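You operate a simulated robot arm through the tools that you are given. There is no shell and no other tool.

You are at the controls of a simulated robot arm. One attempt, no reset.

## Task
Take the yellow cap from the top of the lab bench and put it on the yellow plate. Then put one of the water cups from the top of the lab bench on the top of the wide table. Then close the card drawer. Keep to this order.
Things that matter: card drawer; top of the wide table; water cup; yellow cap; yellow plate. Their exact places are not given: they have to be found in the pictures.

Only the result counts: the job must be done as asked and must still hold three seconds after the hand-in. Knocking over, shifting, dropping, spilling or breaking anything else fails it. Lids that push on must go on centred and level and be pressed home; caps that screw on are set level and turned clockwise until they are tight.

## Robot
A 7-joint arm with a four-finger gripper on a trunk, on a base that moves. Base frame: it is fixed to the floor where the robot stands at the start and does not move with it; the origin is under the middle of the robot, x ahead of it, y to its left, z up; the surface under the hand at the start is at about z = 0.8. Readings come in m, degrees, newtons and seconds.
It reaches about 1.223 m from its shoulder. Its first joint turns from -69.0 to 172.0 degrees. Places, roughly: card drawer [2.4, 2.1, 0.8]; top of the wide table [4.6, 2.9, 0.8]; water cup (5x5x4 cm) [0.6, 0.6, 0.8]; yellow plate [1.25, 0, 0.75]. Payload 3.67 kg.
Tool frame: the origin (TCP) lies between the finger pads and is the grasp point; the fingertips stand 0.028 m ahead of it; z points along the fingers, y is the line along which they close. The gripper opens to 0.112 m; its body begins 0.073 m behind the TCP.
Orientation is told as [roll, pitch, yaw] about the base's x, y, z axes, in that order, counted from this pose: with the fingers straight down and closing along the base's y, the tool's x points along the base's -x, its y along +y and its z along -z.

## Interface
- The arm moves only by the tool play_rows. Its argument "motion" is a list that holds one entry, the list of rows, each a list of 6 numbers: the shift along the base's x, y, z in m, then the turn, a rotation vector about the base's x, y, z in degrees. In form: [[[tx, ty, tz, ax, ay, az], ...]]. A call has 1 to 20 rows; each row is the pose to reach, as a shift and turn from the pose commanded when the call began. "gripper" is the finger opening in m, from 0 to 0.112, set as the call begins (left out, the last holds). Rows are played at 5 a second. More than 0.05 m and 8.6 degrees between two rows, or a gripper value outside its range, and nothing of the call is played. Where a pose cannot be reached the arm comes as near as it can. A force on the tool above 40 N (or 10 N above the force at the start of the call, whichever is more), or a blocked arm, ends the call early, and 0.2 s more pass. The fingers move at their own pace (about 0.1025 m/s each) and stop on an object; they squeeze with about 22 N. The grip force told is the motor's: it shows also when the fingers shut on nothing. Time passes only in rows, and 0.2 s behind the last, so rows that repeat a pose let the fingers close. It gives the time, the measured TCP pose, the force on the tool (base axes), the opening and the grip force at its end, in the units of the frame above (readings bear some noise), with the torque about the TCP (base axes, N m) and any sound that the robot's microphone picked up, and new pictures: "show" is both (left out), scene, wrist or none.
- Cameras (640 x 400 px; columns grow to the right, rows downward): "scene" is now at [0.1305, 0.0392, 1.3448]; the picture's right is [0.48, -0.88, -0.00], its down [-0.36, -0.20, -0.91] and it looks along [0.80, 0.44, -0.41] (base axes); focal length 250 px, centre (320, 200). "wrist" rides on the gripper at [0.06, -0.018, -0.104] in the tool frame; the picture's right is [0.29, 0.96, 0.00], its down [-0.80, 0.24, -0.55] and it looks along [-0.53, 0.16, 0.83] (tool axes); focal length 234 px, centre (320, 200).
- lift_body(by): slides the trunk up (or, below 0, down) by that many m; the arm and the scene camera ride with it, the base frame stays. It gives what a move gives, with no picture.
- steer(legs): drives the robot by 1 to 6 legs, each [ahead, turn to the left] in m and degrees, along the robot's own axes; the way and the turn of a leg run together, so that a leg with both is an arc; at most 1.5 m and 180 degrees a leg. The arm and the cameras ride along, it lands a little off, and it stops where it bumps. It gives what a move gives, and a new picture of the scene camera.
- pan_tilt(pan, tilt): turns the head with the scene camera to pan (to the left, within 86 degrees either way) and tilt (down, from -29 to 69), counted from straight ahead of the robot. It gives what a move gives, and a new picture of the scene camera.
- point_at(camera, pixels): for up to 12 pixels [column, row] of the newest picture of that camera ("zoom" is the newest enlarged one), the place [x, y, z] in the base frame of the surface seen there, good to about 0.002 m, but the place of the scene camera against the robot may be out by one fixed shift of up to 0.012 m in any direction. The clock stands still meanwhile.
- enlarge(camera, box): a new picture of the part [left, top, right, bottom] of that camera's present view, enlarged. The clock stands still meanwhile.
- job_done(): hands the job in; it is judged then, once.

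Leave the gripper open and the arm clear of the work at the hand-in unless told otherwise.

The tools are called after ">>>" as a command line: name --argument value ..., lists and objects as JSON in quotes. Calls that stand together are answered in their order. play_rows: Moves the arm, as the interface text tells. Its arguments: {"type":"object","properties":{"motion":{"type":"array","items":{"type":"array","items":{"type":"array","items":{"type":"number"}}}},"gripper":{"type":"number"},"show":{"type":"string","enum":["both","scene","wrist","none"]}},"required":["motion"]} The other tools are called the same way: lift_body (by) moves the trunk up or down; steer (legs) drives the base; pan_tilt (pan, tilt) turns the head that bears the scene camera; point_at (camera, pixels) gives the place of the surface under pixels of a picture; enlarge (camera, box) takes an enlarged picture of a part of a camera's view; job_done () hands the job in.

At the start:

```text
clock: 0.0
eef_pos: [0.6212, 0.1393, 1.1278]
tcp_rot: [0.0, 0.0, 0.0]
wrist_force: [0.3, -0.5, 0.3]
moment: [0.02, 0.01, -0.04]
gripper_width: 0.112
finger_force: 0.1
trunk travel left (down, up): [-0.45, 0.39]
robot x, y, heading: [0.0009, -0.0004, -0.0]
head pan, tilt (commanded): [28.8, 24.5]
```

scene: 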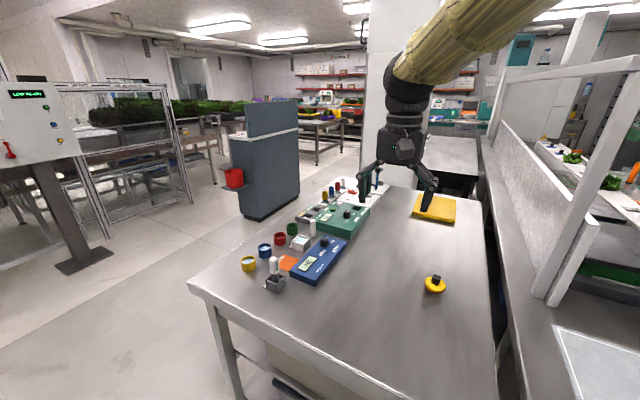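
wrist: 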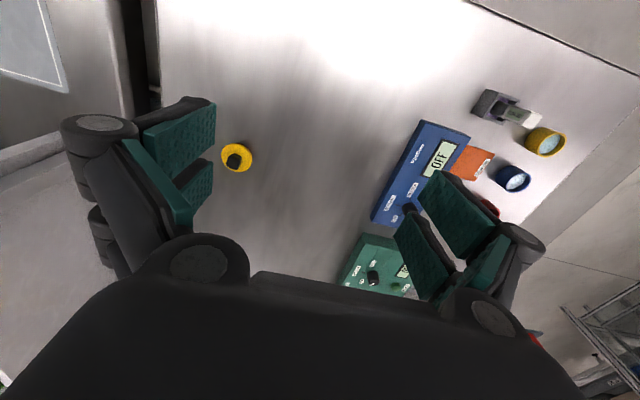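

I see a yellow round cap with a black knob at scene pixel (434,284), a yellow square plate at (435,208), and coloured cups near (250,262), (265,250), (280,239), (292,229). I'll enlarge these parts and measure them.

>>> enlarge --camera "scene" --box '[380, 180, 500, 310]'

>>> point_at --camera "scene" --pixels '[[434, 278], [434, 287], [425, 284], [445, 285], [434, 293], [435, 208], [418, 197], [455, 200], [416, 216], [454, 223], [400, 300], [249, 262]]'

>>> enlarge --camera "scene" --box '[230, 170, 400, 300]'

```text
3.08 times, centred on (440, 245) of scene
```

zoom: 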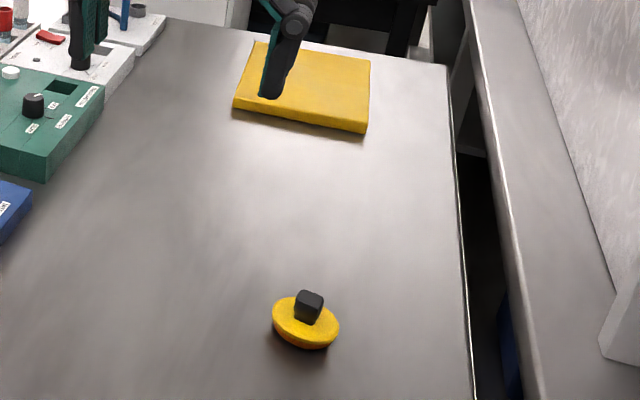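

```text
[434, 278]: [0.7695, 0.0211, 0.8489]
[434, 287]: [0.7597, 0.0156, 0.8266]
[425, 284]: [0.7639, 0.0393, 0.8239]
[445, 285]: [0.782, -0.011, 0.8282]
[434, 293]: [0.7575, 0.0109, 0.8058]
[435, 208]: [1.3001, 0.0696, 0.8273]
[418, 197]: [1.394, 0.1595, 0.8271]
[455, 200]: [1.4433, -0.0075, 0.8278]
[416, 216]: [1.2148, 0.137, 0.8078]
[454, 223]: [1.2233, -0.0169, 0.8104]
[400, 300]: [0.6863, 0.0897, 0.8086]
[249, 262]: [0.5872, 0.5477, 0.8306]
```

```text
3.08 times, centred on (315, 235) of scene
```

zoom: 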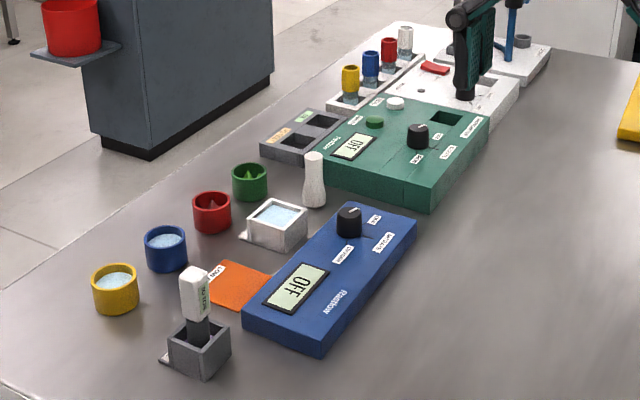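

The cap is a yellow disc with a black knob near (0.77, 0.015), bench top about z 0.807. The plate is about z 0.827, near (1.32, 0.07). The yellow and blue cups hold water. I'll check the cap with the wrist camera (236,158) too.

>>> enlarge --camera "wrist" --box '[200, 130, 280, 190]'

>>> point_at --camera "wrist" --pixels '[[233, 160], [236, 155], [246, 158], [224, 158], [240, 145], [236, 171], [260, 180], [545, 142], [512, 179], [300, 150], [525, 115]]'

```text
6.67 times, centred on (240, 160) of wrist
```

zoom: 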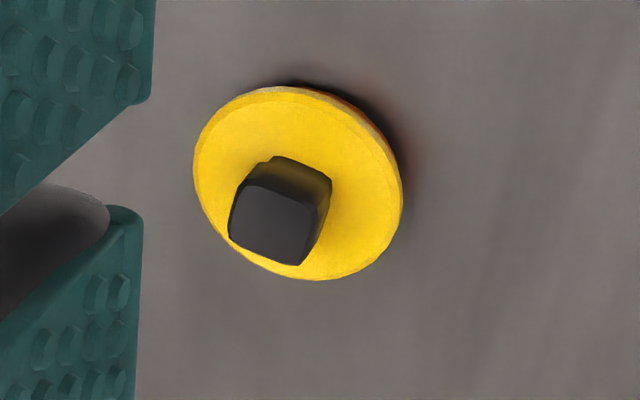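

```text
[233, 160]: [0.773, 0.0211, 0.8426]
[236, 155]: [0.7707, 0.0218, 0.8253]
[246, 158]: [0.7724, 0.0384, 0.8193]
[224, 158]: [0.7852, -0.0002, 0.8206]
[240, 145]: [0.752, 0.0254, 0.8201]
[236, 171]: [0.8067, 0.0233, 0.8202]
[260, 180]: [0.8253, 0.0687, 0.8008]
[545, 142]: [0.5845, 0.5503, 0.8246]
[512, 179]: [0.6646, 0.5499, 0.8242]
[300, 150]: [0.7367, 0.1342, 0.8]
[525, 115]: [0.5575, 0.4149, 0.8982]
```

Per the wrist camera the bench top is at z=0.800, so the scene camera reads about 7 mm high. I'll measure the knob's top-face corners and disc rim in the zoom picture.

>>> point_at --camera "zoom" --pixels '[[250, 192], [312, 208], [297, 258], [234, 230], [275, 225], [200, 170], [395, 200], [300, 92], [320, 272], [225, 120], [380, 130], [350, 200]]'

```text
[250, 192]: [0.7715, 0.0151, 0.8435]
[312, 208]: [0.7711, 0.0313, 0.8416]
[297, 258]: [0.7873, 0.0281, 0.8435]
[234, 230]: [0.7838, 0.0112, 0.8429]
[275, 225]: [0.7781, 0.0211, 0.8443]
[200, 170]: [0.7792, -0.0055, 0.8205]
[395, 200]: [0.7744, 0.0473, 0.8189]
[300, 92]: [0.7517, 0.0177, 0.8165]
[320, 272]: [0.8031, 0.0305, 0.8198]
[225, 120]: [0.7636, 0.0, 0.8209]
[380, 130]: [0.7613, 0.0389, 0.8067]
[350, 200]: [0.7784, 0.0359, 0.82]
```

Knob centre is about (0.7785, 0.021), top z 0.8435, turned about -9°. Before choosing the grasp I'll look at the finger pads and the gap between the paired fingers in the wrist picture.

>>> enlarge --camera "wrist" --box '[50, 80, 290, 240]'

>>> point_at --camera "wrist" --pixels '[[214, 105], [150, 135], [160, 155], [214, 130], [130, 145], [188, 212], [212, 170], [212, 190], [190, 180], [425, 200], [490, 215], [455, 260]]'

```text
2.50 times, centred on (170, 160) of wrist
```

zoom: 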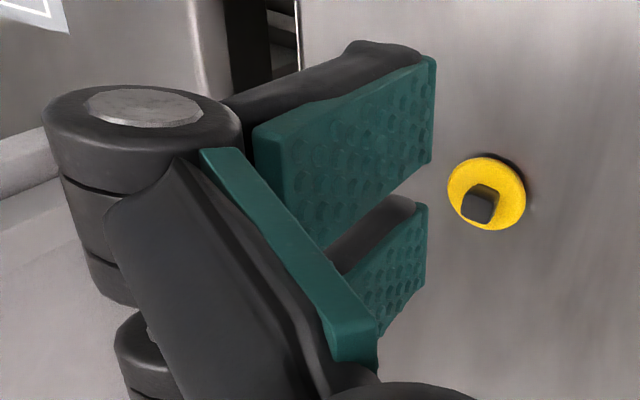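

```text
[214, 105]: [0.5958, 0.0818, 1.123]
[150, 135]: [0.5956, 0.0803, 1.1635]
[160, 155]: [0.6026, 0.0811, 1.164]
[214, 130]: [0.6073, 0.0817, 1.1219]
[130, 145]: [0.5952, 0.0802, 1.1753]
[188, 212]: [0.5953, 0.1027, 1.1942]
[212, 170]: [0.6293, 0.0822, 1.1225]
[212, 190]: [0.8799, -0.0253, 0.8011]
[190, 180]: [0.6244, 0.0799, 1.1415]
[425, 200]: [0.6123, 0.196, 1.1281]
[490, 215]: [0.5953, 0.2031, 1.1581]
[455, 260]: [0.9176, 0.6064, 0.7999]
```

I'll measure the pad edges in this zoom to size the gap between the paired pads.

>>> point_at --camera "zoom" --pixels '[[432, 62], [430, 110], [430, 155], [400, 178], [370, 200], [335, 232], [424, 212], [424, 240], [424, 280], [400, 235], [370, 262], [400, 300]]'

```text
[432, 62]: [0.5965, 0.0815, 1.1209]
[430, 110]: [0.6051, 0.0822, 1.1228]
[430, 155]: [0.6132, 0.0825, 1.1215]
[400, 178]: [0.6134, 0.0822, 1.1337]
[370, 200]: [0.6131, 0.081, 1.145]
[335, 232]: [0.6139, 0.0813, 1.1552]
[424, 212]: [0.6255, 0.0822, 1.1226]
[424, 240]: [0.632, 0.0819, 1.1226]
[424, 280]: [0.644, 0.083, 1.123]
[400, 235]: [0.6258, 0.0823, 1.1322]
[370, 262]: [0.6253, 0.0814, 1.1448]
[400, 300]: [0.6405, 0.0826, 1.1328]
```

The pads are about 18 mm wide each with an 11 mm gap, and open fingers sit higher than closed ones (they swing down as they close). I'll grasp the knob across y, with the hand turned -9.5°. First I'll move above the cap with the gripper at 0.06 and look again.

>>> play_rows --motion '[[[0.026, -0.0197, -0.03, 0, 0, -1.6], [0.052, -0.0394, -0.06, 0, 0, -3.2], [0.078, -0.059, -0.09, 0, 0, -4.8], [0.105, -0.079, -0.12, 0, 0, -6.4], [0.131, -0.0985, -0.15, 0, 0, -8.0], [0.1573, -0.118, -0.178, 0, 0, -9.5], [0.1573, -0.118, -0.198, 0, 0, -9.5], [0.1573, -0.118, -0.198, 0, 0, -9.5]]]' --gripper 0.06 --show "both"

```text
clock: 1.8
eef_pos: [0.7781, 0.0193, 0.9302]
tcp_rot: [0.0, 0.0, -9.5]
wrist_force: [-0.3, 0.3, -0.3]
moment: [0.0, 0.01, 0.01]
gripper_width: 0.0597
finger_force: 0.1
trunk travel left (down, up): [-0.45, 0.39]
robot x, y, heading: [-0.0019, -0.0012, -0.2]
head pan, tilt (commanded): [28.8, 24.5]
```

scene: 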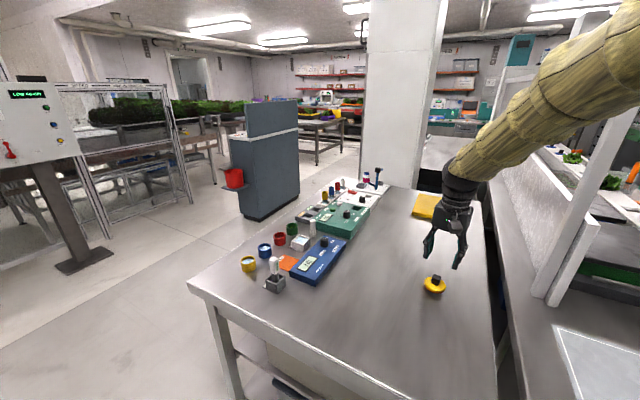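
wrist: 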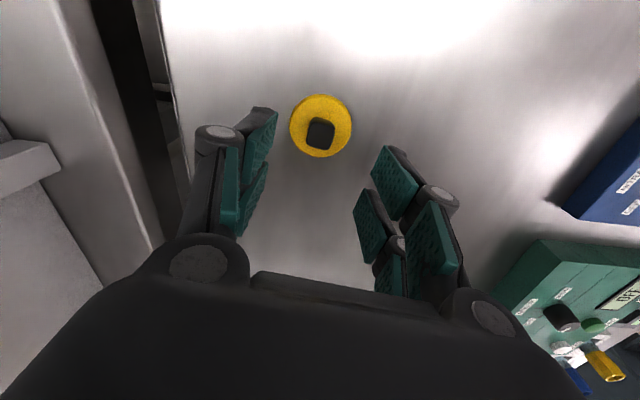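

The hand hangs above the cap. The wrist picture shows the knob at (321,133) between the fingers. I'll measure the knob corners and finger tips.

>>> enlarge --camera "wrist" --box '[240, 80, 400, 180]'

>>> point_at --camera "wrist" --pixels '[[311, 122], [332, 122], [329, 147], [309, 145], [321, 133], [321, 98], [321, 155], [292, 125], [349, 125], [272, 115], [380, 155], [300, 200]]'

```text
4.00 times, centred on (320, 130) of wrist
```

zoom: 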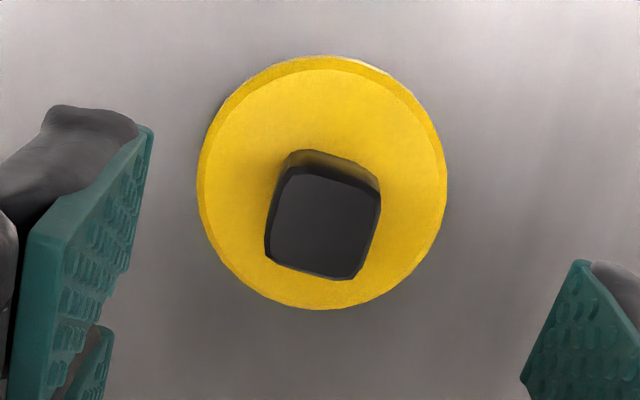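

```text
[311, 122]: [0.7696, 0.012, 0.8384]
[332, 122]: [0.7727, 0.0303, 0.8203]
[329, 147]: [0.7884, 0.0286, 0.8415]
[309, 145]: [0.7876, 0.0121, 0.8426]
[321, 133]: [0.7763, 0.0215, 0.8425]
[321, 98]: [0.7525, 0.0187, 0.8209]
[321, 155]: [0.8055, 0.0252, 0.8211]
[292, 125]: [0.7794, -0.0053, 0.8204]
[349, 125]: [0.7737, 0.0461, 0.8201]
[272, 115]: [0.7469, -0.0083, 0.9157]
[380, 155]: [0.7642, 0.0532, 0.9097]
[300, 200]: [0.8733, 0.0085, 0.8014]
```

I'll take the knob's corner points from this sharper zoom to get its angle and centre.

>>> point_at --camera "zoom" --pixels '[[296, 180], [370, 200], [350, 268], [274, 250], [322, 225], [330, 75], [330, 300], [205, 180], [440, 180], [150, 140], [580, 270], [140, 250]]'

```text
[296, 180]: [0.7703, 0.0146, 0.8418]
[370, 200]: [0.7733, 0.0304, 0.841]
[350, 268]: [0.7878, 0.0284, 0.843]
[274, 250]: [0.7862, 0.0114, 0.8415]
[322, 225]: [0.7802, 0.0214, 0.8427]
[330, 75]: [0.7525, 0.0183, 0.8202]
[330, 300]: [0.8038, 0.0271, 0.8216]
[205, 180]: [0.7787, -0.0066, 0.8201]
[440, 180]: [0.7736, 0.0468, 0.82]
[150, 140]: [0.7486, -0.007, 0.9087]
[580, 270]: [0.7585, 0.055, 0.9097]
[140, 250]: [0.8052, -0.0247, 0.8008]
```

Knob centre is (0.7794, 0.0212), top 0.842, disc top 0.820; the hand is at (0.778, 0.0195). I'll shift slightly, lower to TCP z≈0.852 (tips about 0.8245 when closed), then close.

>>> play_rows --motion '[[[0.0012, 0.0017, -0.02, 0, 0, 0], [0.0012, 0.0017, -0.045, 0, 0, 0], [0.0012, 0.0017, -0.065, 0, 0, 0], [0.0012, 0.0017, -0.078, 0, 0, 0], [0.0012, 0.0017, -0.078, 0, 0, 0]]]' --gripper 0.05 --show "wrist"

>>> play_rows --motion '[[[0, 0, 0, 0, 0, 0], [0, 0, 0, 0, 0, 0], [0, 0, 0, 0, 0, 0], [0, 0, 0, 0, 0, 0]]]' --gripper 0.0 --show "wrist"

```text
clock: 3.0
eef_pos: [0.7792, 0.0231, 0.8525]
tcp_rot: [-0.1, -0.1, -9.5]
wrist_force: [0.3, 1.6, -0.4]
moment: [-0.03, -0.01, -0.02]
gripper_width: 0.0499
finger_force: 0.2
trunk travel left (down, up): [-0.45, 0.39]
robot x, y, heading: [-0.0007, 0.0035, 0.1]
head pan, tilt (commanded): [28.8, 24.5]
```

wrist: 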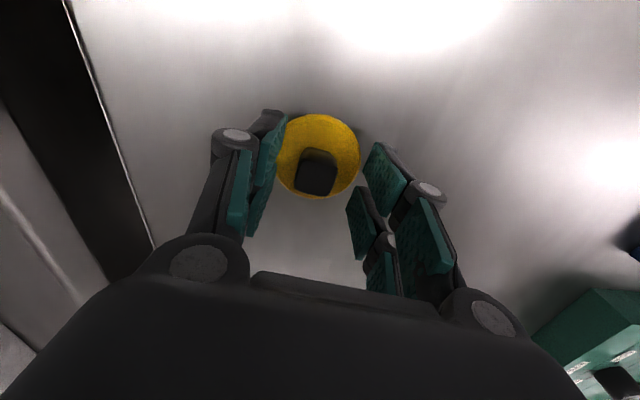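

```text
clock: 4.0
eef_pos: [0.7795, 0.0242, 0.8529]
tcp_rot: [0.0, -0.1, -9.5]
wrist_force: [0.5, -0.2, 0.3]
moment: [-0.01, -0.02, -0.03]
gripper_width: 0.0186
finger_force: 21.5
trunk travel left (down, up): [-0.45, 0.39]
robot x, y, heading: [0.0021, 0.0008, -0.0]
head pan, tilt (commanded): [28.8, 24.5]
```

wrist: 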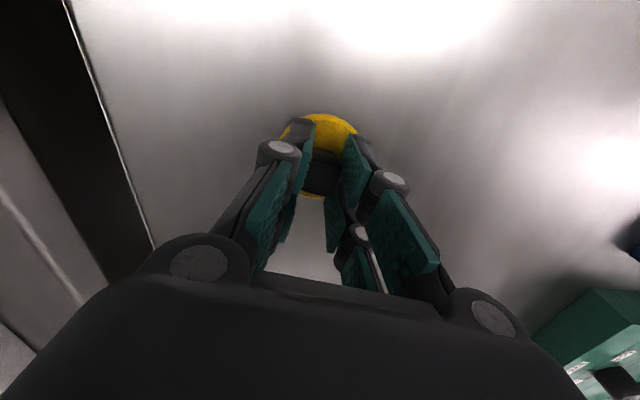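

The fingers stopped on the knob at 18.6 mm with full squeeze. Now I'll lift 0.12 m and check.

>>> play_rows --motion '[[[0, 0, 0.02, 0, 0, 0], [0, 0, 0.05, 0, 0, 0], [0, 0, 0.09, 0, 0, 0], [0, 0, 0.12, 0, 0, 0], [0, 0, 0.12, 0, 0, 0]]]' --show "both"

```text
clock: 5.2
eef_pos: [0.7811, 0.0216, 0.9736]
tcp_rot: [0.0, 0.1, -9.5]
wrist_force: [-0.2, -0.8, 0.8]
moment: [-0.07, 0.0, 0.03]
gripper_width: 0.0186
finger_force: 22.1
trunk travel left (down, up): [-0.45, 0.39]
robot x, y, heading: [0.0048, 0.0005, -0.1]
head pan, tilt (commanded): [28.8, 24.5]
```

scene: 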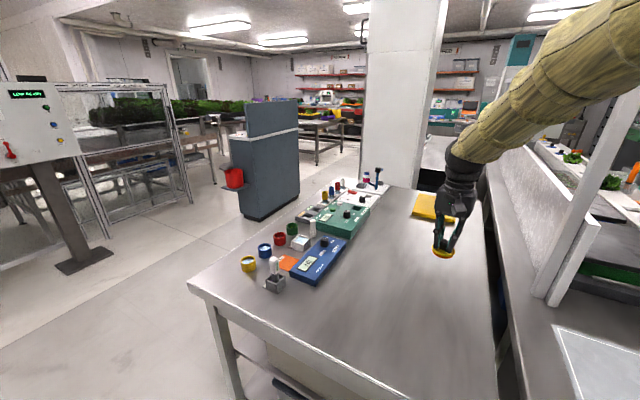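
wrist: 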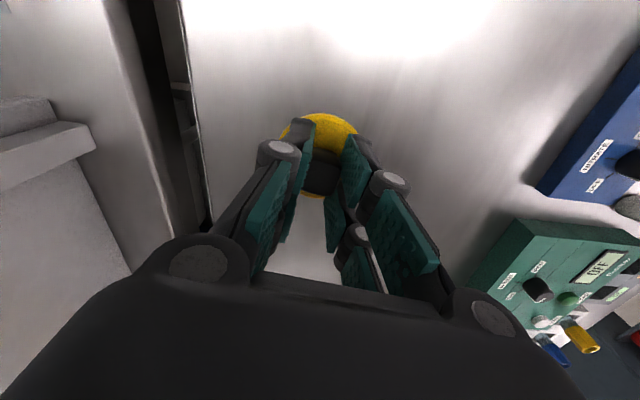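

The cap is held and level. Next I'll carry it at about z 0.97 toward the plate centre around (1.30, 0.07).

>>> play_rows --motion '[[[0.03, 0.003, 0, 0, 0, 0], [0.07, 0.007, 0, 0, 0, 0], [0.11, 0.011, 0, 0, 0, 0], [0.15, 0.015, 0, 0, 0, 0], [0.19, 0.019, 0, 0, 0, 0], [0.23, 0.023, 0, 0, 0, 0], [0.27, 0.027, 0, 0, 0, 0], [0.31, 0.031, 0, 0, 0, 0], [0.35, 0.035, 0, 0, 0, 0], [0.39, 0.039, 0, 0, 0, 0], [0.43, 0.043, 0, 0, 0, 0], [0.47, 0.047, 0, 0, 0, 0], [0.5, 0.048, 0, 0, 0, 0], [0.5, 0.048, 0, 0, 0, 0]]]' --show "both"

```text
clock: 8.2
eef_pos: [1.0303, 0.0218, 0.9436]
tcp_rot: [0.1, 0.0, -9.5]
wrist_force: [0.1, -0.9, 0.1]
moment: [-0.03, -0.04, 0.0]
gripper_width: 0.0187
finger_force: 22.4
out of reach, approached as far as the arm can: row 7, 8, 9, 10, 11, 12, 13, 14
trunk travel left (down, up): [-0.45, 0.39]
robot x, y, heading: [0.0021, 0.0021, -0.0]
head pan, tilt (commanded): [28.8, 24.5]
```

scene: 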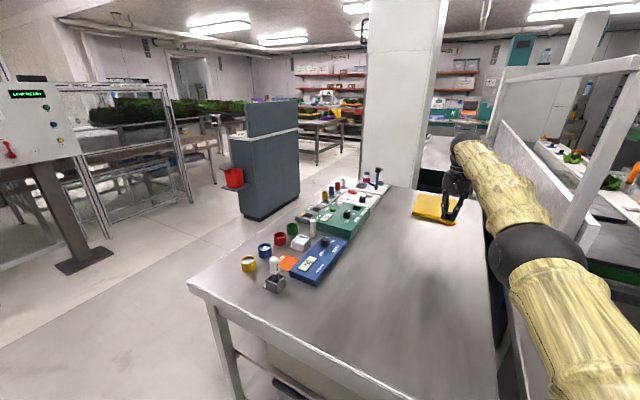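
wrist: 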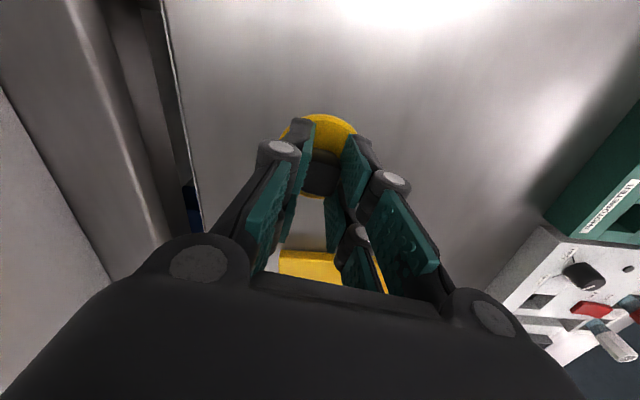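

The arm only reached (1.03, 0.022): the plate (1.22–1.42) is too far from here. I'll look down at the base and the bench's near edge to see how far I can drive forward.

>>> pan_tilt --pan 0 --tilt 60

```text
clock: 9.2
eef_pos: [1.0301, 0.0215, 0.9433]
tcp_rot: [-0.1, 0.0, -9.5]
wrist_force: [0.0, 0.0, -0.2]
moment: [0.06, -0.01, 0.01]
gripper_width: 0.0187
finger_force: 21.9
trunk travel left (down, up): [-0.45, 0.39]
robot x, y, heading: [-0.0016, 0.0014, 0.2]
head pan, tilt (commanded): [0.0, 60.0]
```

scene: 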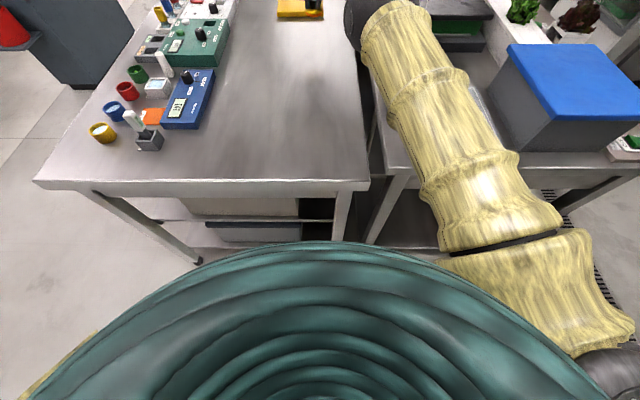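

I see the table's near edge at row ~185, the robot's rounded body at row ~245, and a blue-lidded box on the right bench. I'll measure the edge, the body front, and the box.

>>> point_at --camera "scene" --pixels '[[100, 182], [250, 185], [360, 185], [320, 243], [320, 280], [505, 90], [490, 70], [512, 45], [200, 262], [345, 215], [430, 150], [295, 215]]'

>>> point_at --camera "scene" --pixels '[[530, 240], [600, 340], [440, 200], [420, 60], [280, 15], [320, 20], [600, 85], [540, 165], [370, 160], [385, 140], [580, 190], [240, 250]]'

```text
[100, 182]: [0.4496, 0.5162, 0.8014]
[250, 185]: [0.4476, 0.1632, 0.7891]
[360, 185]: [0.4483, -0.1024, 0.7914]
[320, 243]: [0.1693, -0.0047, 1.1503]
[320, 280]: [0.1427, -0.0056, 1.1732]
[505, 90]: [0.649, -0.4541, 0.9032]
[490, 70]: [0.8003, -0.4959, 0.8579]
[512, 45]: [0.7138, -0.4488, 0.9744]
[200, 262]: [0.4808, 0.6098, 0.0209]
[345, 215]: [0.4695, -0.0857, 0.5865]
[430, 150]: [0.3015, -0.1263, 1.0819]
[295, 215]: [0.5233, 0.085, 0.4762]
```

```text
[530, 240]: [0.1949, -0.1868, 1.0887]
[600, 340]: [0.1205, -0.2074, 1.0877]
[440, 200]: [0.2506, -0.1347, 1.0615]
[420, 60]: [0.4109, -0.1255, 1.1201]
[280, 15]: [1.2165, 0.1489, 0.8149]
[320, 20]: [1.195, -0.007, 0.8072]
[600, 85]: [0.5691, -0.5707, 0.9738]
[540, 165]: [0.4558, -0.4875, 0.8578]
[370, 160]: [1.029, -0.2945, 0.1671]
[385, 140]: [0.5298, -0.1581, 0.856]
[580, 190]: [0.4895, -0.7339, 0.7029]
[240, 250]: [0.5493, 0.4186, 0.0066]
```

The bench's near edge is x≈0.448 and the trunk front x≈0.17, so driving forward gives at most ~0.15 m, not enough. The left side of the bench looks better: from there the plate is about 0.5 m in from the edge. I'll bring the cap back near the body at a safe height, then survey the room.

>>> play_rows --motion '[[[-0.04, 0.0, 0.02, 0, 0, 1], [-0.08, 0.0, 0.05, 0, 0, 2], [-0.12, 0.0, 0.08, 0, 0, 3], [-0.16, 0.01, 0.1, 0, 0, 4], [-0.2, 0.02, 0.12, 0, 0, 5], [-0.24, 0.03, 0.14, 0, 0, 6], [-0.28, 0.04, 0.16, 0, 0, 7], [-0.32, 0.05, 0.18, 0, 0, 8], [-0.36, 0.06, 0.2, 0, 0, 9], [-0.4, 0.08, 0.2, 0, 0, 9.5], [-0.43, 0.1, 0.2, 0, 0, 9.5], [-0.43, 0.1, 0.2, 0, 0, 9.5]]]' --show "none"

>>> pan_tilt --pan 35 --tilt 20

>>> point_at --camera "scene" --pixels '[[320, 300], [200, 300], [60, 250], [270, 200], [300, 180], [320, 160], [350, 140], [400, 160], [420, 180], [440, 200], [100, 200], [250, 150]]'

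```text
clock: 11.8
eef_pos: [0.6056, 0.1243, 1.1335]
tcp_rot: [0.6, 0.5, -0.2]
wrist_force: [-0.1, 1.0, 0.4]
moment: [0.05, -0.01, 0.01]
gripper_width: 0.0187
finger_force: 22.0
trunk travel left (down, up): [-0.45, 0.39]
robot x, y, heading: [0.0029, -0.0001, 0.1]
head pan, tilt (commanded): [0.0, 60.0]
```

```text
clock: 12.9
eef_pos: [0.6032, 0.1267, 1.1357]
tcp_rot: [-0.1, 0.0, 0.1]
wrist_force: [0.8, 0.0, -0.3]
moment: [0.0, 0.03, 0.01]
gripper_width: 0.0188
finger_force: 21.9
trunk travel left (down, up): [-0.45, 0.39]
robot x, y, heading: [-0.001, 0.0018, 0.2]
head pan, tilt (commanded): [35.0, 20.0]
```

scene: 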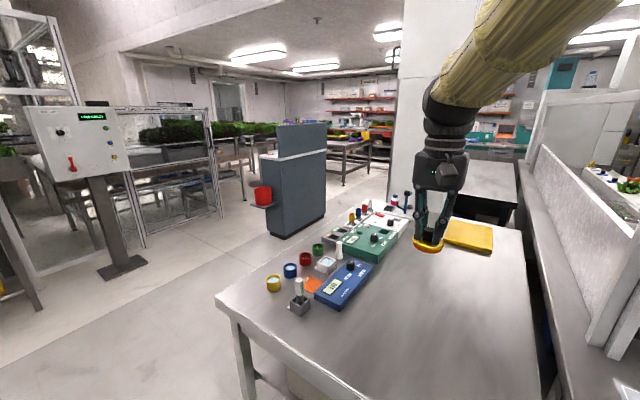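

```text
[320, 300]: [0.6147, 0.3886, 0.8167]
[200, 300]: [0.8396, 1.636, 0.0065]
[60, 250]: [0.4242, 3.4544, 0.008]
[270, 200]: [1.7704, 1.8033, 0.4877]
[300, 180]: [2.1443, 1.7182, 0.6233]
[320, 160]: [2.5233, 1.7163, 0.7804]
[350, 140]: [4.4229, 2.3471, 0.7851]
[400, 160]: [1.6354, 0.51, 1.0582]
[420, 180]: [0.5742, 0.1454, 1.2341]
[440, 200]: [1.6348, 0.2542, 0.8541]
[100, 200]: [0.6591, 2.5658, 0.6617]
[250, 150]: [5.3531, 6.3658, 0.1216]
```

I can see the dark cabinet (x≈1.8–2.5, y≈1.7), the lectern panel at left, a white column past the bench end, and a far table at (350,140). I'll measure the cabinet base, lectern, bench left edge and gear heights.

>>> point_at --camera "scene" --pixels '[[282, 238], [267, 228], [325, 210], [122, 268], [100, 275], [145, 262], [230, 318], [300, 255], [345, 215], [370, 200], [405, 195], [259, 195]]'

>>> enlarge --camera "scene" --box '[240, 110, 420, 250]'

>>> point_at --camera "scene" --pixels '[[445, 235], [490, 232], [455, 222], [493, 250], [440, 245], [409, 190], [410, 215], [390, 225], [360, 240], [525, 230], [470, 215], [366, 275]]'

```text
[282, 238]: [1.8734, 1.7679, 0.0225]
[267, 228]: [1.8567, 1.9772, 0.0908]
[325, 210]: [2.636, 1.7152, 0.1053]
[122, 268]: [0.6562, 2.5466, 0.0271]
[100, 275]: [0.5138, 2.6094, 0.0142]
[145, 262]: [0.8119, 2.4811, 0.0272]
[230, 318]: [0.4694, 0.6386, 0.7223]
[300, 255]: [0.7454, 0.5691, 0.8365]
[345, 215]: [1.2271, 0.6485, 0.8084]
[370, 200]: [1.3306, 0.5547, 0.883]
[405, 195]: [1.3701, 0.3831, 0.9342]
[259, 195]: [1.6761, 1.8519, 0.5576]
```

```text
2.86 times, centred on (330, 180) of scene
```

zoom: 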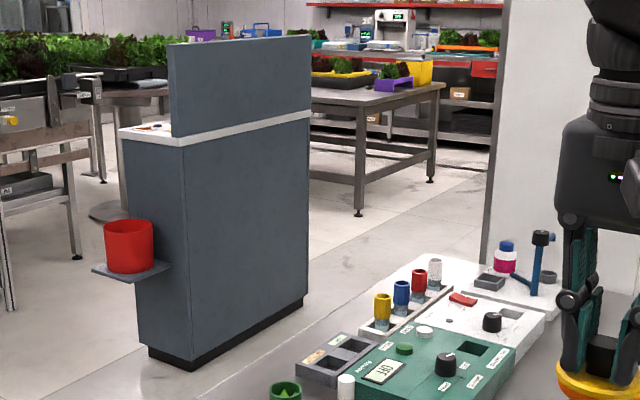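

```text
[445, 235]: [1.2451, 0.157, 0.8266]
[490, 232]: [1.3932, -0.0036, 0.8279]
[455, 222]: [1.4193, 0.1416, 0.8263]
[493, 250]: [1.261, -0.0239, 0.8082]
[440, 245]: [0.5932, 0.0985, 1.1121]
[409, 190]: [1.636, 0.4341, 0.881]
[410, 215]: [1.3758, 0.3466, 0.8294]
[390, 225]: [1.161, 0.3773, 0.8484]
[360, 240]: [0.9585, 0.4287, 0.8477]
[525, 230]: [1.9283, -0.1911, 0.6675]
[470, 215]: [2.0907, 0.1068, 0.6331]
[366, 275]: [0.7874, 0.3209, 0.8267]
```

The cabinet with the drawer spans x≈1.86–2.64, y≈1.715–2.0. The bench's left edge is y≈0.64, a column stands at x≥1.635 and y≈0.25–0.51. I plan to reach the plate from the left side of the bench. I'll look to the left and slightly behind to check the free floor.

>>> pan_tilt --pan 86 --tilt 35

>>> point_at --camera "scene" --pixels '[[320, 200], [320, 300], [100, 200], [100, 300], [200, 120], [450, 150], [550, 200], [500, 300], [30, 150], [320, 100], [250, 350], [30, 350]]'

```text
clock: 14.1
eef_pos: [0.603, 0.1272, 1.1354]
tcp_rot: [0.1, -0.1, 0.1]
wrist_force: [0.2, -0.1, -0.1]
moment: [0.01, -0.03, -0.01]
gripper_width: 0.0183
finger_force: 21.9
trunk travel left (down, up): [-0.45, 0.39]
robot x, y, heading: [-0.0005, -0.0028, -0.0]
head pan, tilt (commanded): [85.9, 35.0]
```

scene: 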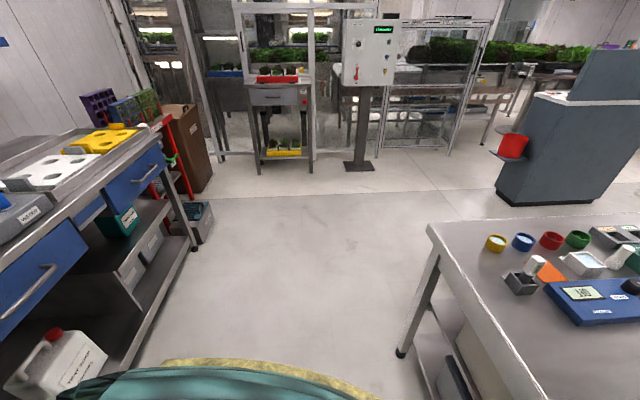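

```text
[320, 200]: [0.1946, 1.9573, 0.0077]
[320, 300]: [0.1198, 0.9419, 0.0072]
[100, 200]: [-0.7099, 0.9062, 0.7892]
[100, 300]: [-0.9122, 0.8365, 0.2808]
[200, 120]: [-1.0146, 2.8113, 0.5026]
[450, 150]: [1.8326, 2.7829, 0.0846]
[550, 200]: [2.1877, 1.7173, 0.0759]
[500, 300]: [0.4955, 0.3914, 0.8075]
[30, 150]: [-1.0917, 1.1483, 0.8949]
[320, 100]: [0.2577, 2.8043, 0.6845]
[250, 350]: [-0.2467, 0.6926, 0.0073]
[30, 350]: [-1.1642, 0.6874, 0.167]
```

The floor between the benches is clear; another bench stands behind at about x≈-0.6. I'll tuck the hand in toward the body to shrink the sweep before driving.

>>> play_rows --motion '[[[-0.03, -0.03, 0.01, 0, 0, 0], [-0.06, -0.06, 0.02, 0, 0, 0], [-0.09, -0.09, 0.03, 0, 0, 0], [-0.12, -0.12, 0.03, 0, 0, 0], [-0.15, -0.15, 0.03, 0, 0, 0], [-0.15, -0.18, 0.03, 0, 0, 0], [-0.15, -0.18, 0.03, 0, 0, 0]]]' --show "wrist"

>>> pan_tilt --pan 0 --tilt 45

```text
clock: 15.7
eef_pos: [0.4564, -0.0518, 1.1665]
tcp_rot: [0.0, 0.0, 0.0]
wrist_force: [-0.3, 0.2, 0.2]
moment: [-0.02, 0.02, -0.02]
gripper_width: 0.0188
finger_force: 22.0
trunk travel left (down, up): [-0.45, 0.39]
robot x, y, heading: [-0.0, -0.0012, 0.3]
head pan, tilt (commanded): [85.9, 35.0]
```

wrist: 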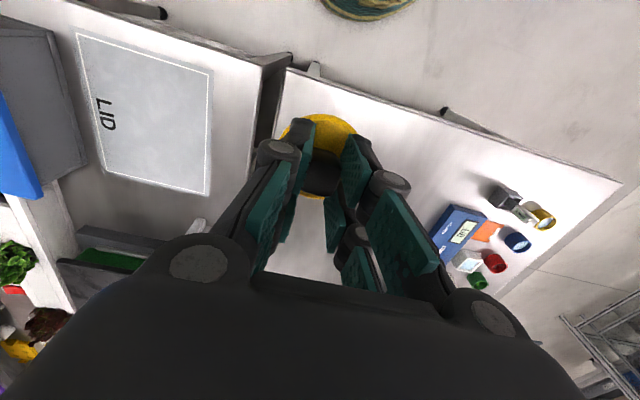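

```text
clock: 17.3
eef_pos: [0.4562, -0.0539, 1.1676]
tcp_rot: [0.0, -0.1, 0.0]
wrist_force: [-0.8, -0.1, 0.0]
moment: [-0.01, 0.0, 0.02]
gripper_width: 0.0185
finger_force: 21.8
trunk travel left (down, up): [-0.45, 0.39]
robot x, y, heading: [-0.0005, -0.0021, -0.1]
head pan, tilt (commanded): [0.0, 45.0]
```

scene: 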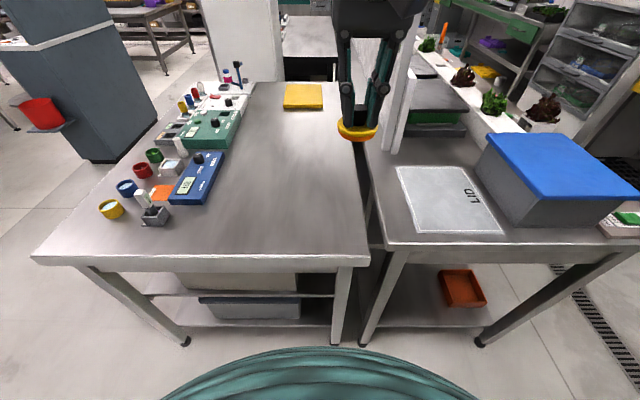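

The hand is tucked at (0.456, -0.05, 1.167) with the cap. Now I'll turn left 90° in place and then go 1.1 m along +y, in clear floor.

>>> steer --legs '[[0, 90]]'

```text
clock: 21.5
eef_pos: [0.0487, 0.4574, 1.1666]
tcp_rot: [0.0, 0.0, 90.6]
wrist_force: [-0.1, -0.4, -1.0]
moment: [-0.02, -0.01, 0.01]
gripper_width: 0.0187
finger_force: 22.3
trunk travel left (down, up): [-0.45, 0.39]
robot x, y, heading: [-0.0012, -0.0018, 90.6]
head pan, tilt (commanded): [0.0, 45.0]
```

scene: 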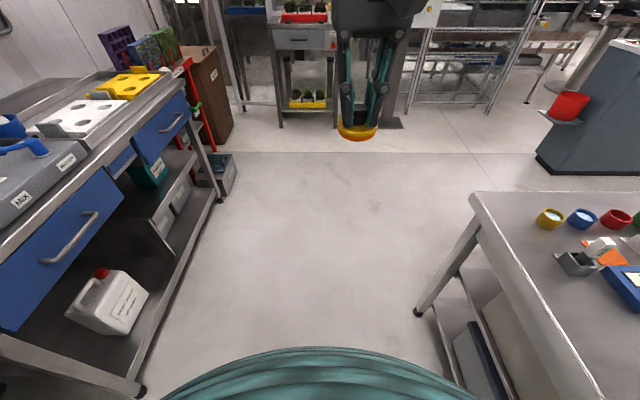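

Clear floor ahead. I'll drive 1.12 m, then turn right 90° to face +x.

>>> steer --legs '[[1.12, -0.6], [0, -90]]'

```text
clock: 30.9
eef_pos: [0.469, 1.0524, 1.1678]
tcp_rot: [-0.1, -0.2, 0.4]
wrist_force: [0.1, -0.6, -0.7]
moment: [0.0, 0.02, 0.01]
gripper_width: 0.0189
finger_force: 22.0
trunk travel left (down, up): [-0.45, 0.39]
robot x, y, heading: [0.0129, 1.1013, 0.3]
head pan, tilt (commanded): [0.0, 45.0]
```

scene: 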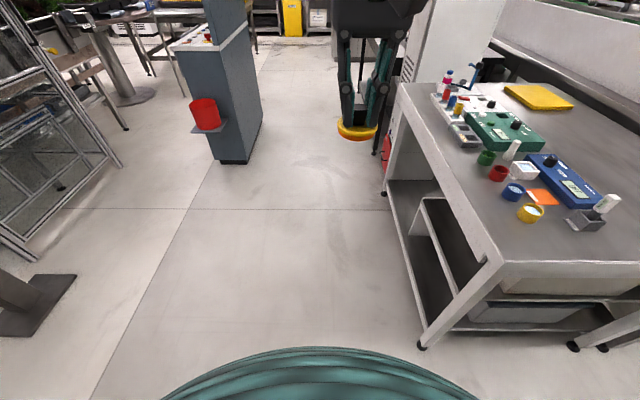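

I'm at (0.013, 1.10) heading 0. I'll measure the bench's left edge, far corner, the red object near the far leg and the column.

>>> point_at --camera "scene" --pixels '[[398, 90], [430, 140], [490, 255], [388, 150], [385, 190], [425, 345], [415, 60], [398, 70], [480, 70], [505, 88], [572, 100], [545, 108]]'

>>> enlarge --camera "scene" --box '[360, 20, 600, 180]'

```text
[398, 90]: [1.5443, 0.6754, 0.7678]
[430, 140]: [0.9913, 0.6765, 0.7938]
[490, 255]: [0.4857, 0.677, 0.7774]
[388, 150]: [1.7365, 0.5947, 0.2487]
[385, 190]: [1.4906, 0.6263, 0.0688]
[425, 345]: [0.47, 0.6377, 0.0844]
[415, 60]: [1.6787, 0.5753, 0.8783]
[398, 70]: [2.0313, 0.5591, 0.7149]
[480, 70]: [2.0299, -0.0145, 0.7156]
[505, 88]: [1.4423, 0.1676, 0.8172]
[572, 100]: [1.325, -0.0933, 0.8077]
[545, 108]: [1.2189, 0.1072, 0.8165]
```

```text
2.50 times, centred on (480, 100) of scene
```

zoom: 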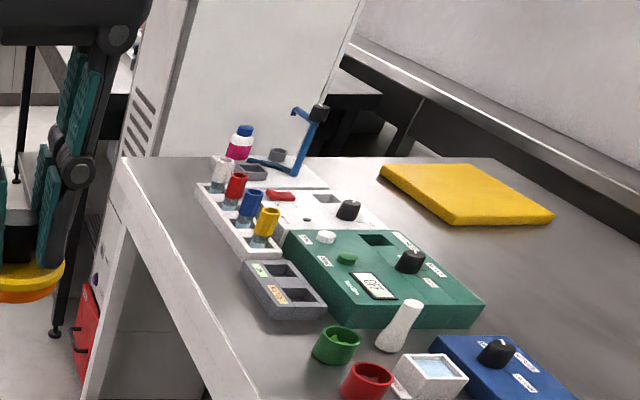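

The plate's left edge is about y≈0.16 and the bench edge y≈0.676. I'll drive 1.25 m ahead along x (staying at y≈1.10), then turn right 90° to face the bench.

>>> steer --legs '[[1.25, -0.3], [0, -90]]'

```text
clock: 40.9
eef_pos: [1.1907, 0.6561, 1.1667]
tcp_rot: [0.0, -0.1, -89.6]
wrist_force: [0.6, -0.5, -0.5]
moment: [0.02, 0.02, -0.02]
gripper_width: 0.0186
finger_force: 21.6
trunk travel left (down, up): [-0.45, 0.39]
robot x, y, heading: [1.2399, 1.1112, -89.4]
head pan, tilt (commanded): [0.0, 45.0]
```

scene: 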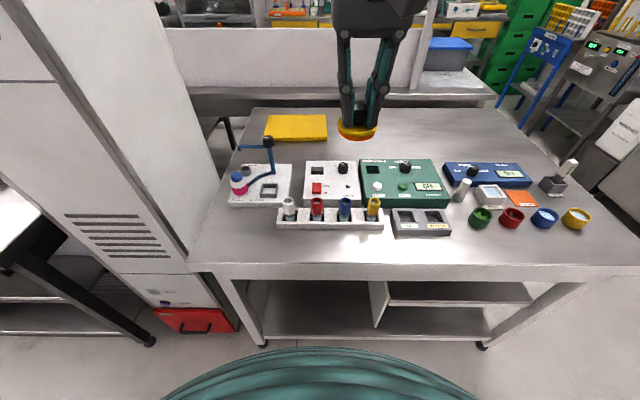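

Now I face the bench from its left side. The plate is at (296,127) and the blue stand at (268,150). I'll measure the plate's corners, the stand top and the bench edge.

>>> point_at --camera "scene" --pixels '[[268, 117], [325, 117], [266, 138], [325, 139], [296, 127], [266, 141], [300, 265], [269, 140], [290, 160], [380, 115], [208, 245], [242, 105]]'

>>> enlarge --camera "scene" --box '[220, 90, 400, 210]'

```text
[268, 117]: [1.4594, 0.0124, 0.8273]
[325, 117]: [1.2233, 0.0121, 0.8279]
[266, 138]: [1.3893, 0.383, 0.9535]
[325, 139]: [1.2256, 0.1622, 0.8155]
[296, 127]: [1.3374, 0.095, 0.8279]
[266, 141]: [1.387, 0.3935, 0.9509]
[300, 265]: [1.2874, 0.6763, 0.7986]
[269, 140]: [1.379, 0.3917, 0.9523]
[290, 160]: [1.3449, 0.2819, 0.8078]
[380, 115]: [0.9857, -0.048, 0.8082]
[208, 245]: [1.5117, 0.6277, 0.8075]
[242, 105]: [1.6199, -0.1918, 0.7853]
```

```text
3.33 times, centred on (310, 150) of scene
```

zoom: 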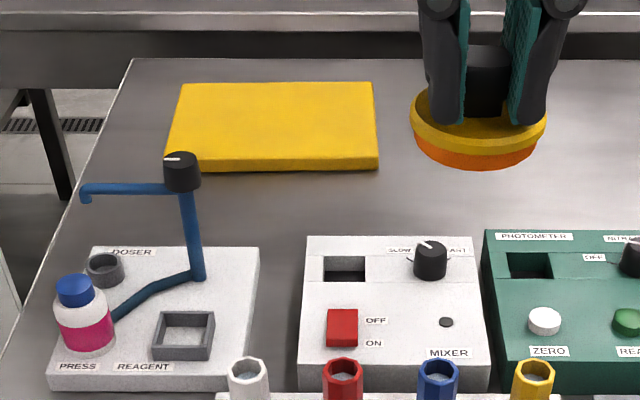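

The plate spans x 1.225–1.46, y 0–0.162, real top z≈0.82. The stand's knob top is about 0.945 at x≈1.38. I'll carry the cap over at x≈1.29 with TCP z≥1.05, then to (1.30, 0.10).

>>> play_rows --motion '[[[0.008, -0.04, 0, 0, 0, 0], [0.016, -0.08, -0.005, 0, 0, 0], [0.024, -0.12, -0.01, 0, 0, 0], [0.032, -0.16, -0.02, 0, 0, 0], [0.04, -0.2, -0.03, 0, 0, 0], [0.048, -0.24, -0.04, 0, 0, 0], [0.056, -0.28, -0.055, 0, 0, 0], [0.064, -0.32, -0.07, 0, 0, 0], [0.072, -0.36, -0.085, 0, 0, 0], [0.08, -0.4, -0.1, 0, 0, 0], [0.088, -0.44, -0.115, 0, 0, 0], [0.096, -0.48, -0.13, 0, 0, 0], [0.104, -0.52, -0.14, 0, 0, 0], [0.109, -0.55, -0.15, 0, 0, 0], [0.109, -0.55, -0.15, 0, 0, 0]]]' --show "both"

```text
clock: 44.1
eef_pos: [1.2979, 0.109, 1.0168]
tcp_rot: [0.0, -0.1, -89.5]
wrist_force: [0.0, -0.4, 0.7]
moment: [-0.07, 0.0, -0.05]
gripper_width: 0.0187
finger_force: 21.6
trunk travel left (down, up): [-0.45, 0.39]
robot x, y, heading: [1.2416, 1.1104, -89.7]
head pan, tilt (commanded): [0.0, 45.0]
```

scene: 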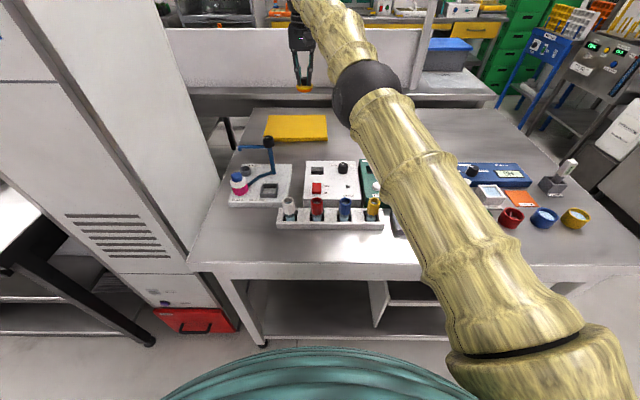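
wrist: 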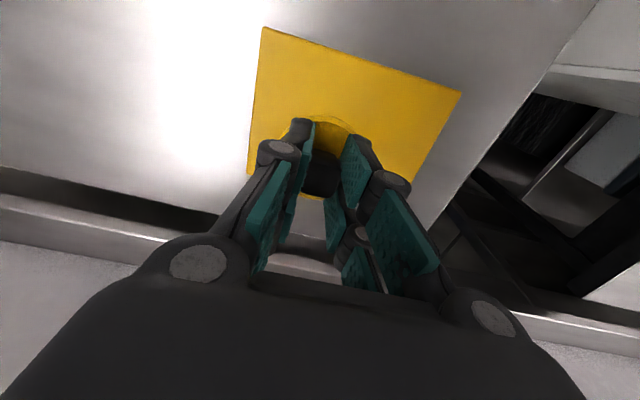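

It reached (1.298, 0.109, 1.017). The plate is under the hand in the wrist picture; I'll measure its corners there.

>>> point_at --camera "wrist" --pixels '[[265, 30], [458, 95], [250, 170], [428, 190], [300, 80], [270, 150], [420, 180], [400, 120], [330, 135], [225, 100]]'

```text
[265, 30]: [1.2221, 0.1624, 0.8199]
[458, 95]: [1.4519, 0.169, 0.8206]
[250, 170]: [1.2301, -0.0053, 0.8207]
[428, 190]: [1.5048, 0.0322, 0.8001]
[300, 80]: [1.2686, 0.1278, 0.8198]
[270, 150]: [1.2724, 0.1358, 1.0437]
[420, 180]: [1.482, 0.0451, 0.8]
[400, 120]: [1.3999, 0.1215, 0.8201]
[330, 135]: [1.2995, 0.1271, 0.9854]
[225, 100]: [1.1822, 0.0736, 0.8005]
```

The plate is x 1.222–1.455, y −0.005–0.167, top z 0.820. The cap base hangs 0.0529 below the TCP, so contact is expected at TCP z≈0.873. I'll move to (1.31, 0.095) and lower to z≈0.885 first.

>>> play_rows --motion '[[[0.006, -0.007, -0.02, 0, 0, 0], [0.012, -0.014, -0.05, 0, 0, 0], [0.012, -0.014, -0.08, 0, 0, 0], [0.012, -0.014, -0.11, 0, 0, 0], [0.012, -0.014, -0.13, 0, 0, 0], [0.012, -0.014, -0.13, 0, 0, 0]]]' --show "both"

```text
clock: 45.5
eef_pos: [1.3109, 0.09, 0.8872]
tcp_rot: [-0.1, -0.1, -89.6]
wrist_force: [-0.2, 0.1, 0.1]
moment: [-0.01, 0.01, 0.01]
gripper_width: 0.019
finger_force: 22.6
out of reach, approached as far as the arm can: row 1, 2, 3
trunk travel left (down, up): [-0.45, 0.39]
robot x, y, heading: [1.2314, 1.1153, -89.6]
head pan, tilt (commanded): [0.0, 45.0]
```

scene: 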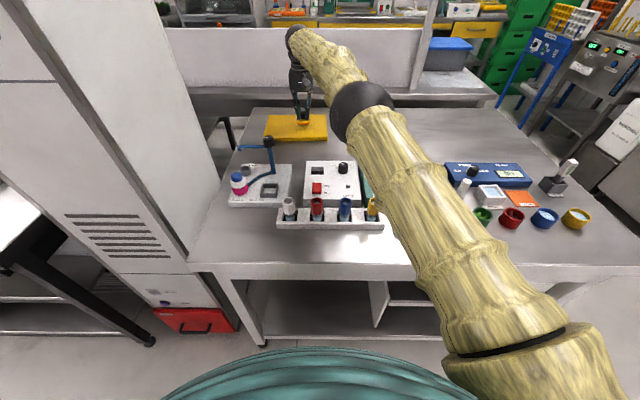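
wrist: 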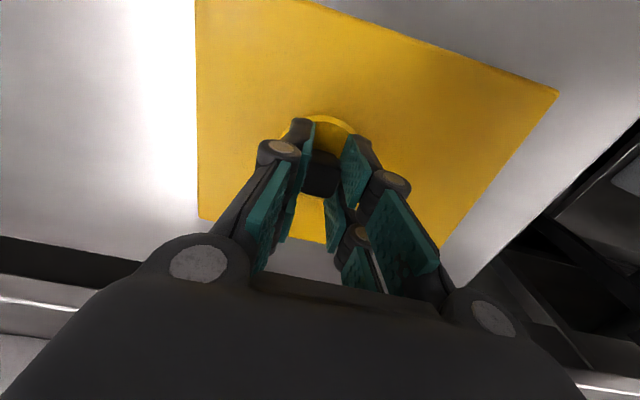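

At (1.311, 0.09, 0.887) with room below. I'll check the elbow's clearance over the gear, then lower the last ~14 mm.

>>> point_at --camera "scene" --pixels '[[345, 125], [365, 100], [350, 135], [400, 190], [372, 205], [420, 250]]'

>>> play_rows --motion '[[[0, 0, -0.004, 0, 0, 0], [0, 0, -0.008, 0, 0, 0], [0, 0, -0.011, 0, 0, 0], [0, 0, -0.0135, 0, 0, 0], [0, 0, -0.0135, 0, 0, 0]]]' --show "wrist"

```text
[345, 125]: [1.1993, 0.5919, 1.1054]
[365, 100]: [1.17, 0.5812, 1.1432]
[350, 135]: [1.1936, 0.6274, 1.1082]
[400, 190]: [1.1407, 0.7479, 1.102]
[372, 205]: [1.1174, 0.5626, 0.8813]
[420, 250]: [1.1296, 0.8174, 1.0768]
```

```text
clock: 46.7
eef_pos: [1.3119, 0.0913, 0.873]
tcp_rot: [0.0, -0.1, -89.6]
wrist_force: [0.4, -0.1, -0.6]
moment: [0.03, 0.01, 0.03]
gripper_width: 0.0187
finger_force: 22.0
trunk travel left (down, up): [-0.45, 0.39]
robot x, y, heading: [1.2433, 1.1141, -89.2]
head pan, tilt (commanded): [0.0, 45.0]
```

wrist: 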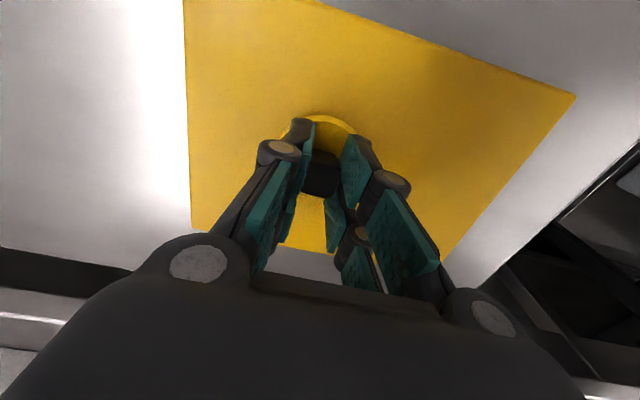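

No contact force yet at z 0.873. I'll lower in 1 mm steps until I feel touch.

>>> play_rows --motion '[[[0, 0, -0.001, 0, 0, 0], [0, 0, -0.0015, 0, 0, 0], [0, 0, -0.002, 0, 0, 0]]]' --show "none"

```text
clock: 47.5
eef_pos: [1.3116, 0.0909, 0.8722]
tcp_rot: [0.0, -0.1, -89.7]
wrist_force: [-0.7, -1.6, 1.8]
moment: [-0.05, 0.04, -0.01]
gripper_width: 0.0187
finger_force: 21.5
trunk travel left (down, up): [-0.45, 0.39]
robot x, y, heading: [1.238, 1.1112, -89.3]
head pan, tilt (commanded): [0.0, 45.0]
```

Force z rose to 1.8 N at 0.872; I'll go one more millimetre to confirm contact.

>>> play_rows --motion '[[[0, 0, -0.0005, 0, 0, 0], [0, 0, -0.001, 0, 0, 0], [0, 0, -0.001, 0, 0, 0]]]' --show "none"

```text
clock: 48.3
eef_pos: [1.3103, 0.0911, 0.8716]
tcp_rot: [0.0, -0.1, -89.7]
wrist_force: [0.4, -1.9, 7.5]
moment: [-0.13, -0.01, -0.01]
gripper_width: 0.0187
finger_force: 22.0
trunk travel left (down, up): [-0.45, 0.39]
robot x, y, heading: [1.2391, 1.1133, -89.7]
head pan, tilt (commanded): [0.0, 45.0]
```

Contact confirmed (7.5 N). I'll open the fingers to 0.05 in place.

>>> play_rows --motion '[[[0, 0, 0.0, 0, 0, 0], [0, 0, 0.0, 0, 0, 0], [0, 0, 0.0, 0, 0, 0], [0, 0, 0.0, 0, 0, 0]]]' --gripper 0.05 --show "wrist"

>>> play_rows --motion '[[[0, 0, 0.015, 0, 0, 0], [0, 0, 0.04, 0, 0, 0], [0, 0, 0.08, 0, 0, 0], [0, 0, 0.12, 0, 0, 0], [0, 0.01, 0.15, 0, 0, 0]]]' --show "both"

```text
clock: 49.3
eef_pos: [1.3096, 0.0914, 0.8713]
tcp_rot: [0.0, 0.1, -89.7]
wrist_force: [0.7, 0.3, 1.1]
moment: [-0.01, -0.03, 0.0]
gripper_width: 0.0499
finger_force: 0.0
trunk travel left (down, up): [-0.45, 0.39]
robot x, y, heading: [1.2409, 1.1128, -89.7]
head pan, tilt (commanded): [0.0, 45.0]
```

wrist: 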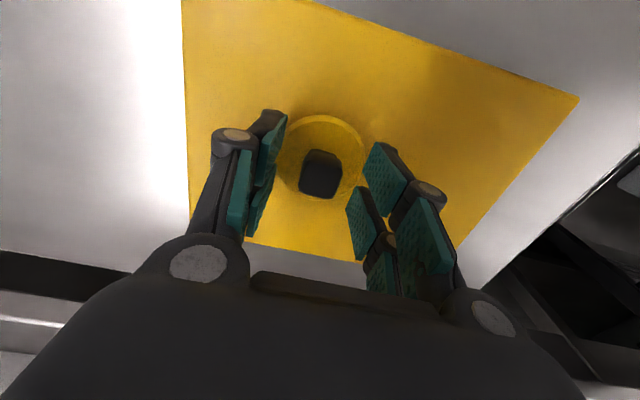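

```text
clock: 50.5
eef_pos: [1.308, 0.1137, 1.0179]
tcp_rot: [0.0, 0.0, -89.7]
wrist_force: [0.0, 0.2, 0.8]
moment: [-0.07, 0.01, 0.0]
gripper_width: 0.05
finger_force: 0.0
out of reach, approached as far as the arm can: row 3, 4, 5
trunk travel left (down, up): [-0.45, 0.39]
robot x, y, heading: [1.2377, 1.1126, -89.7]
head pan, tilt (commanded): [0.0, 45.0]
```

scene: 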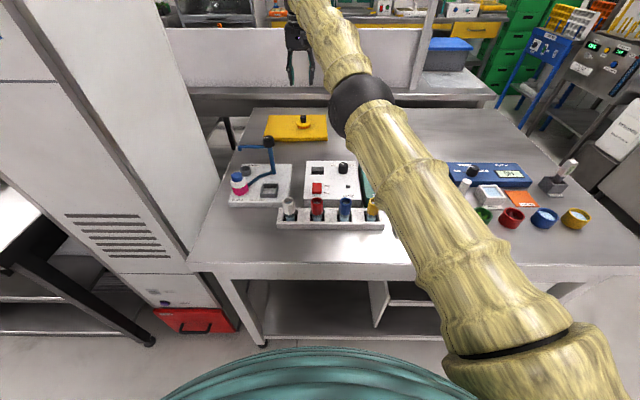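
wrist: 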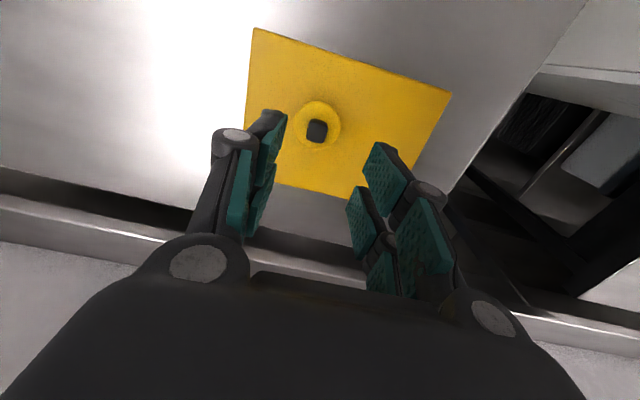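

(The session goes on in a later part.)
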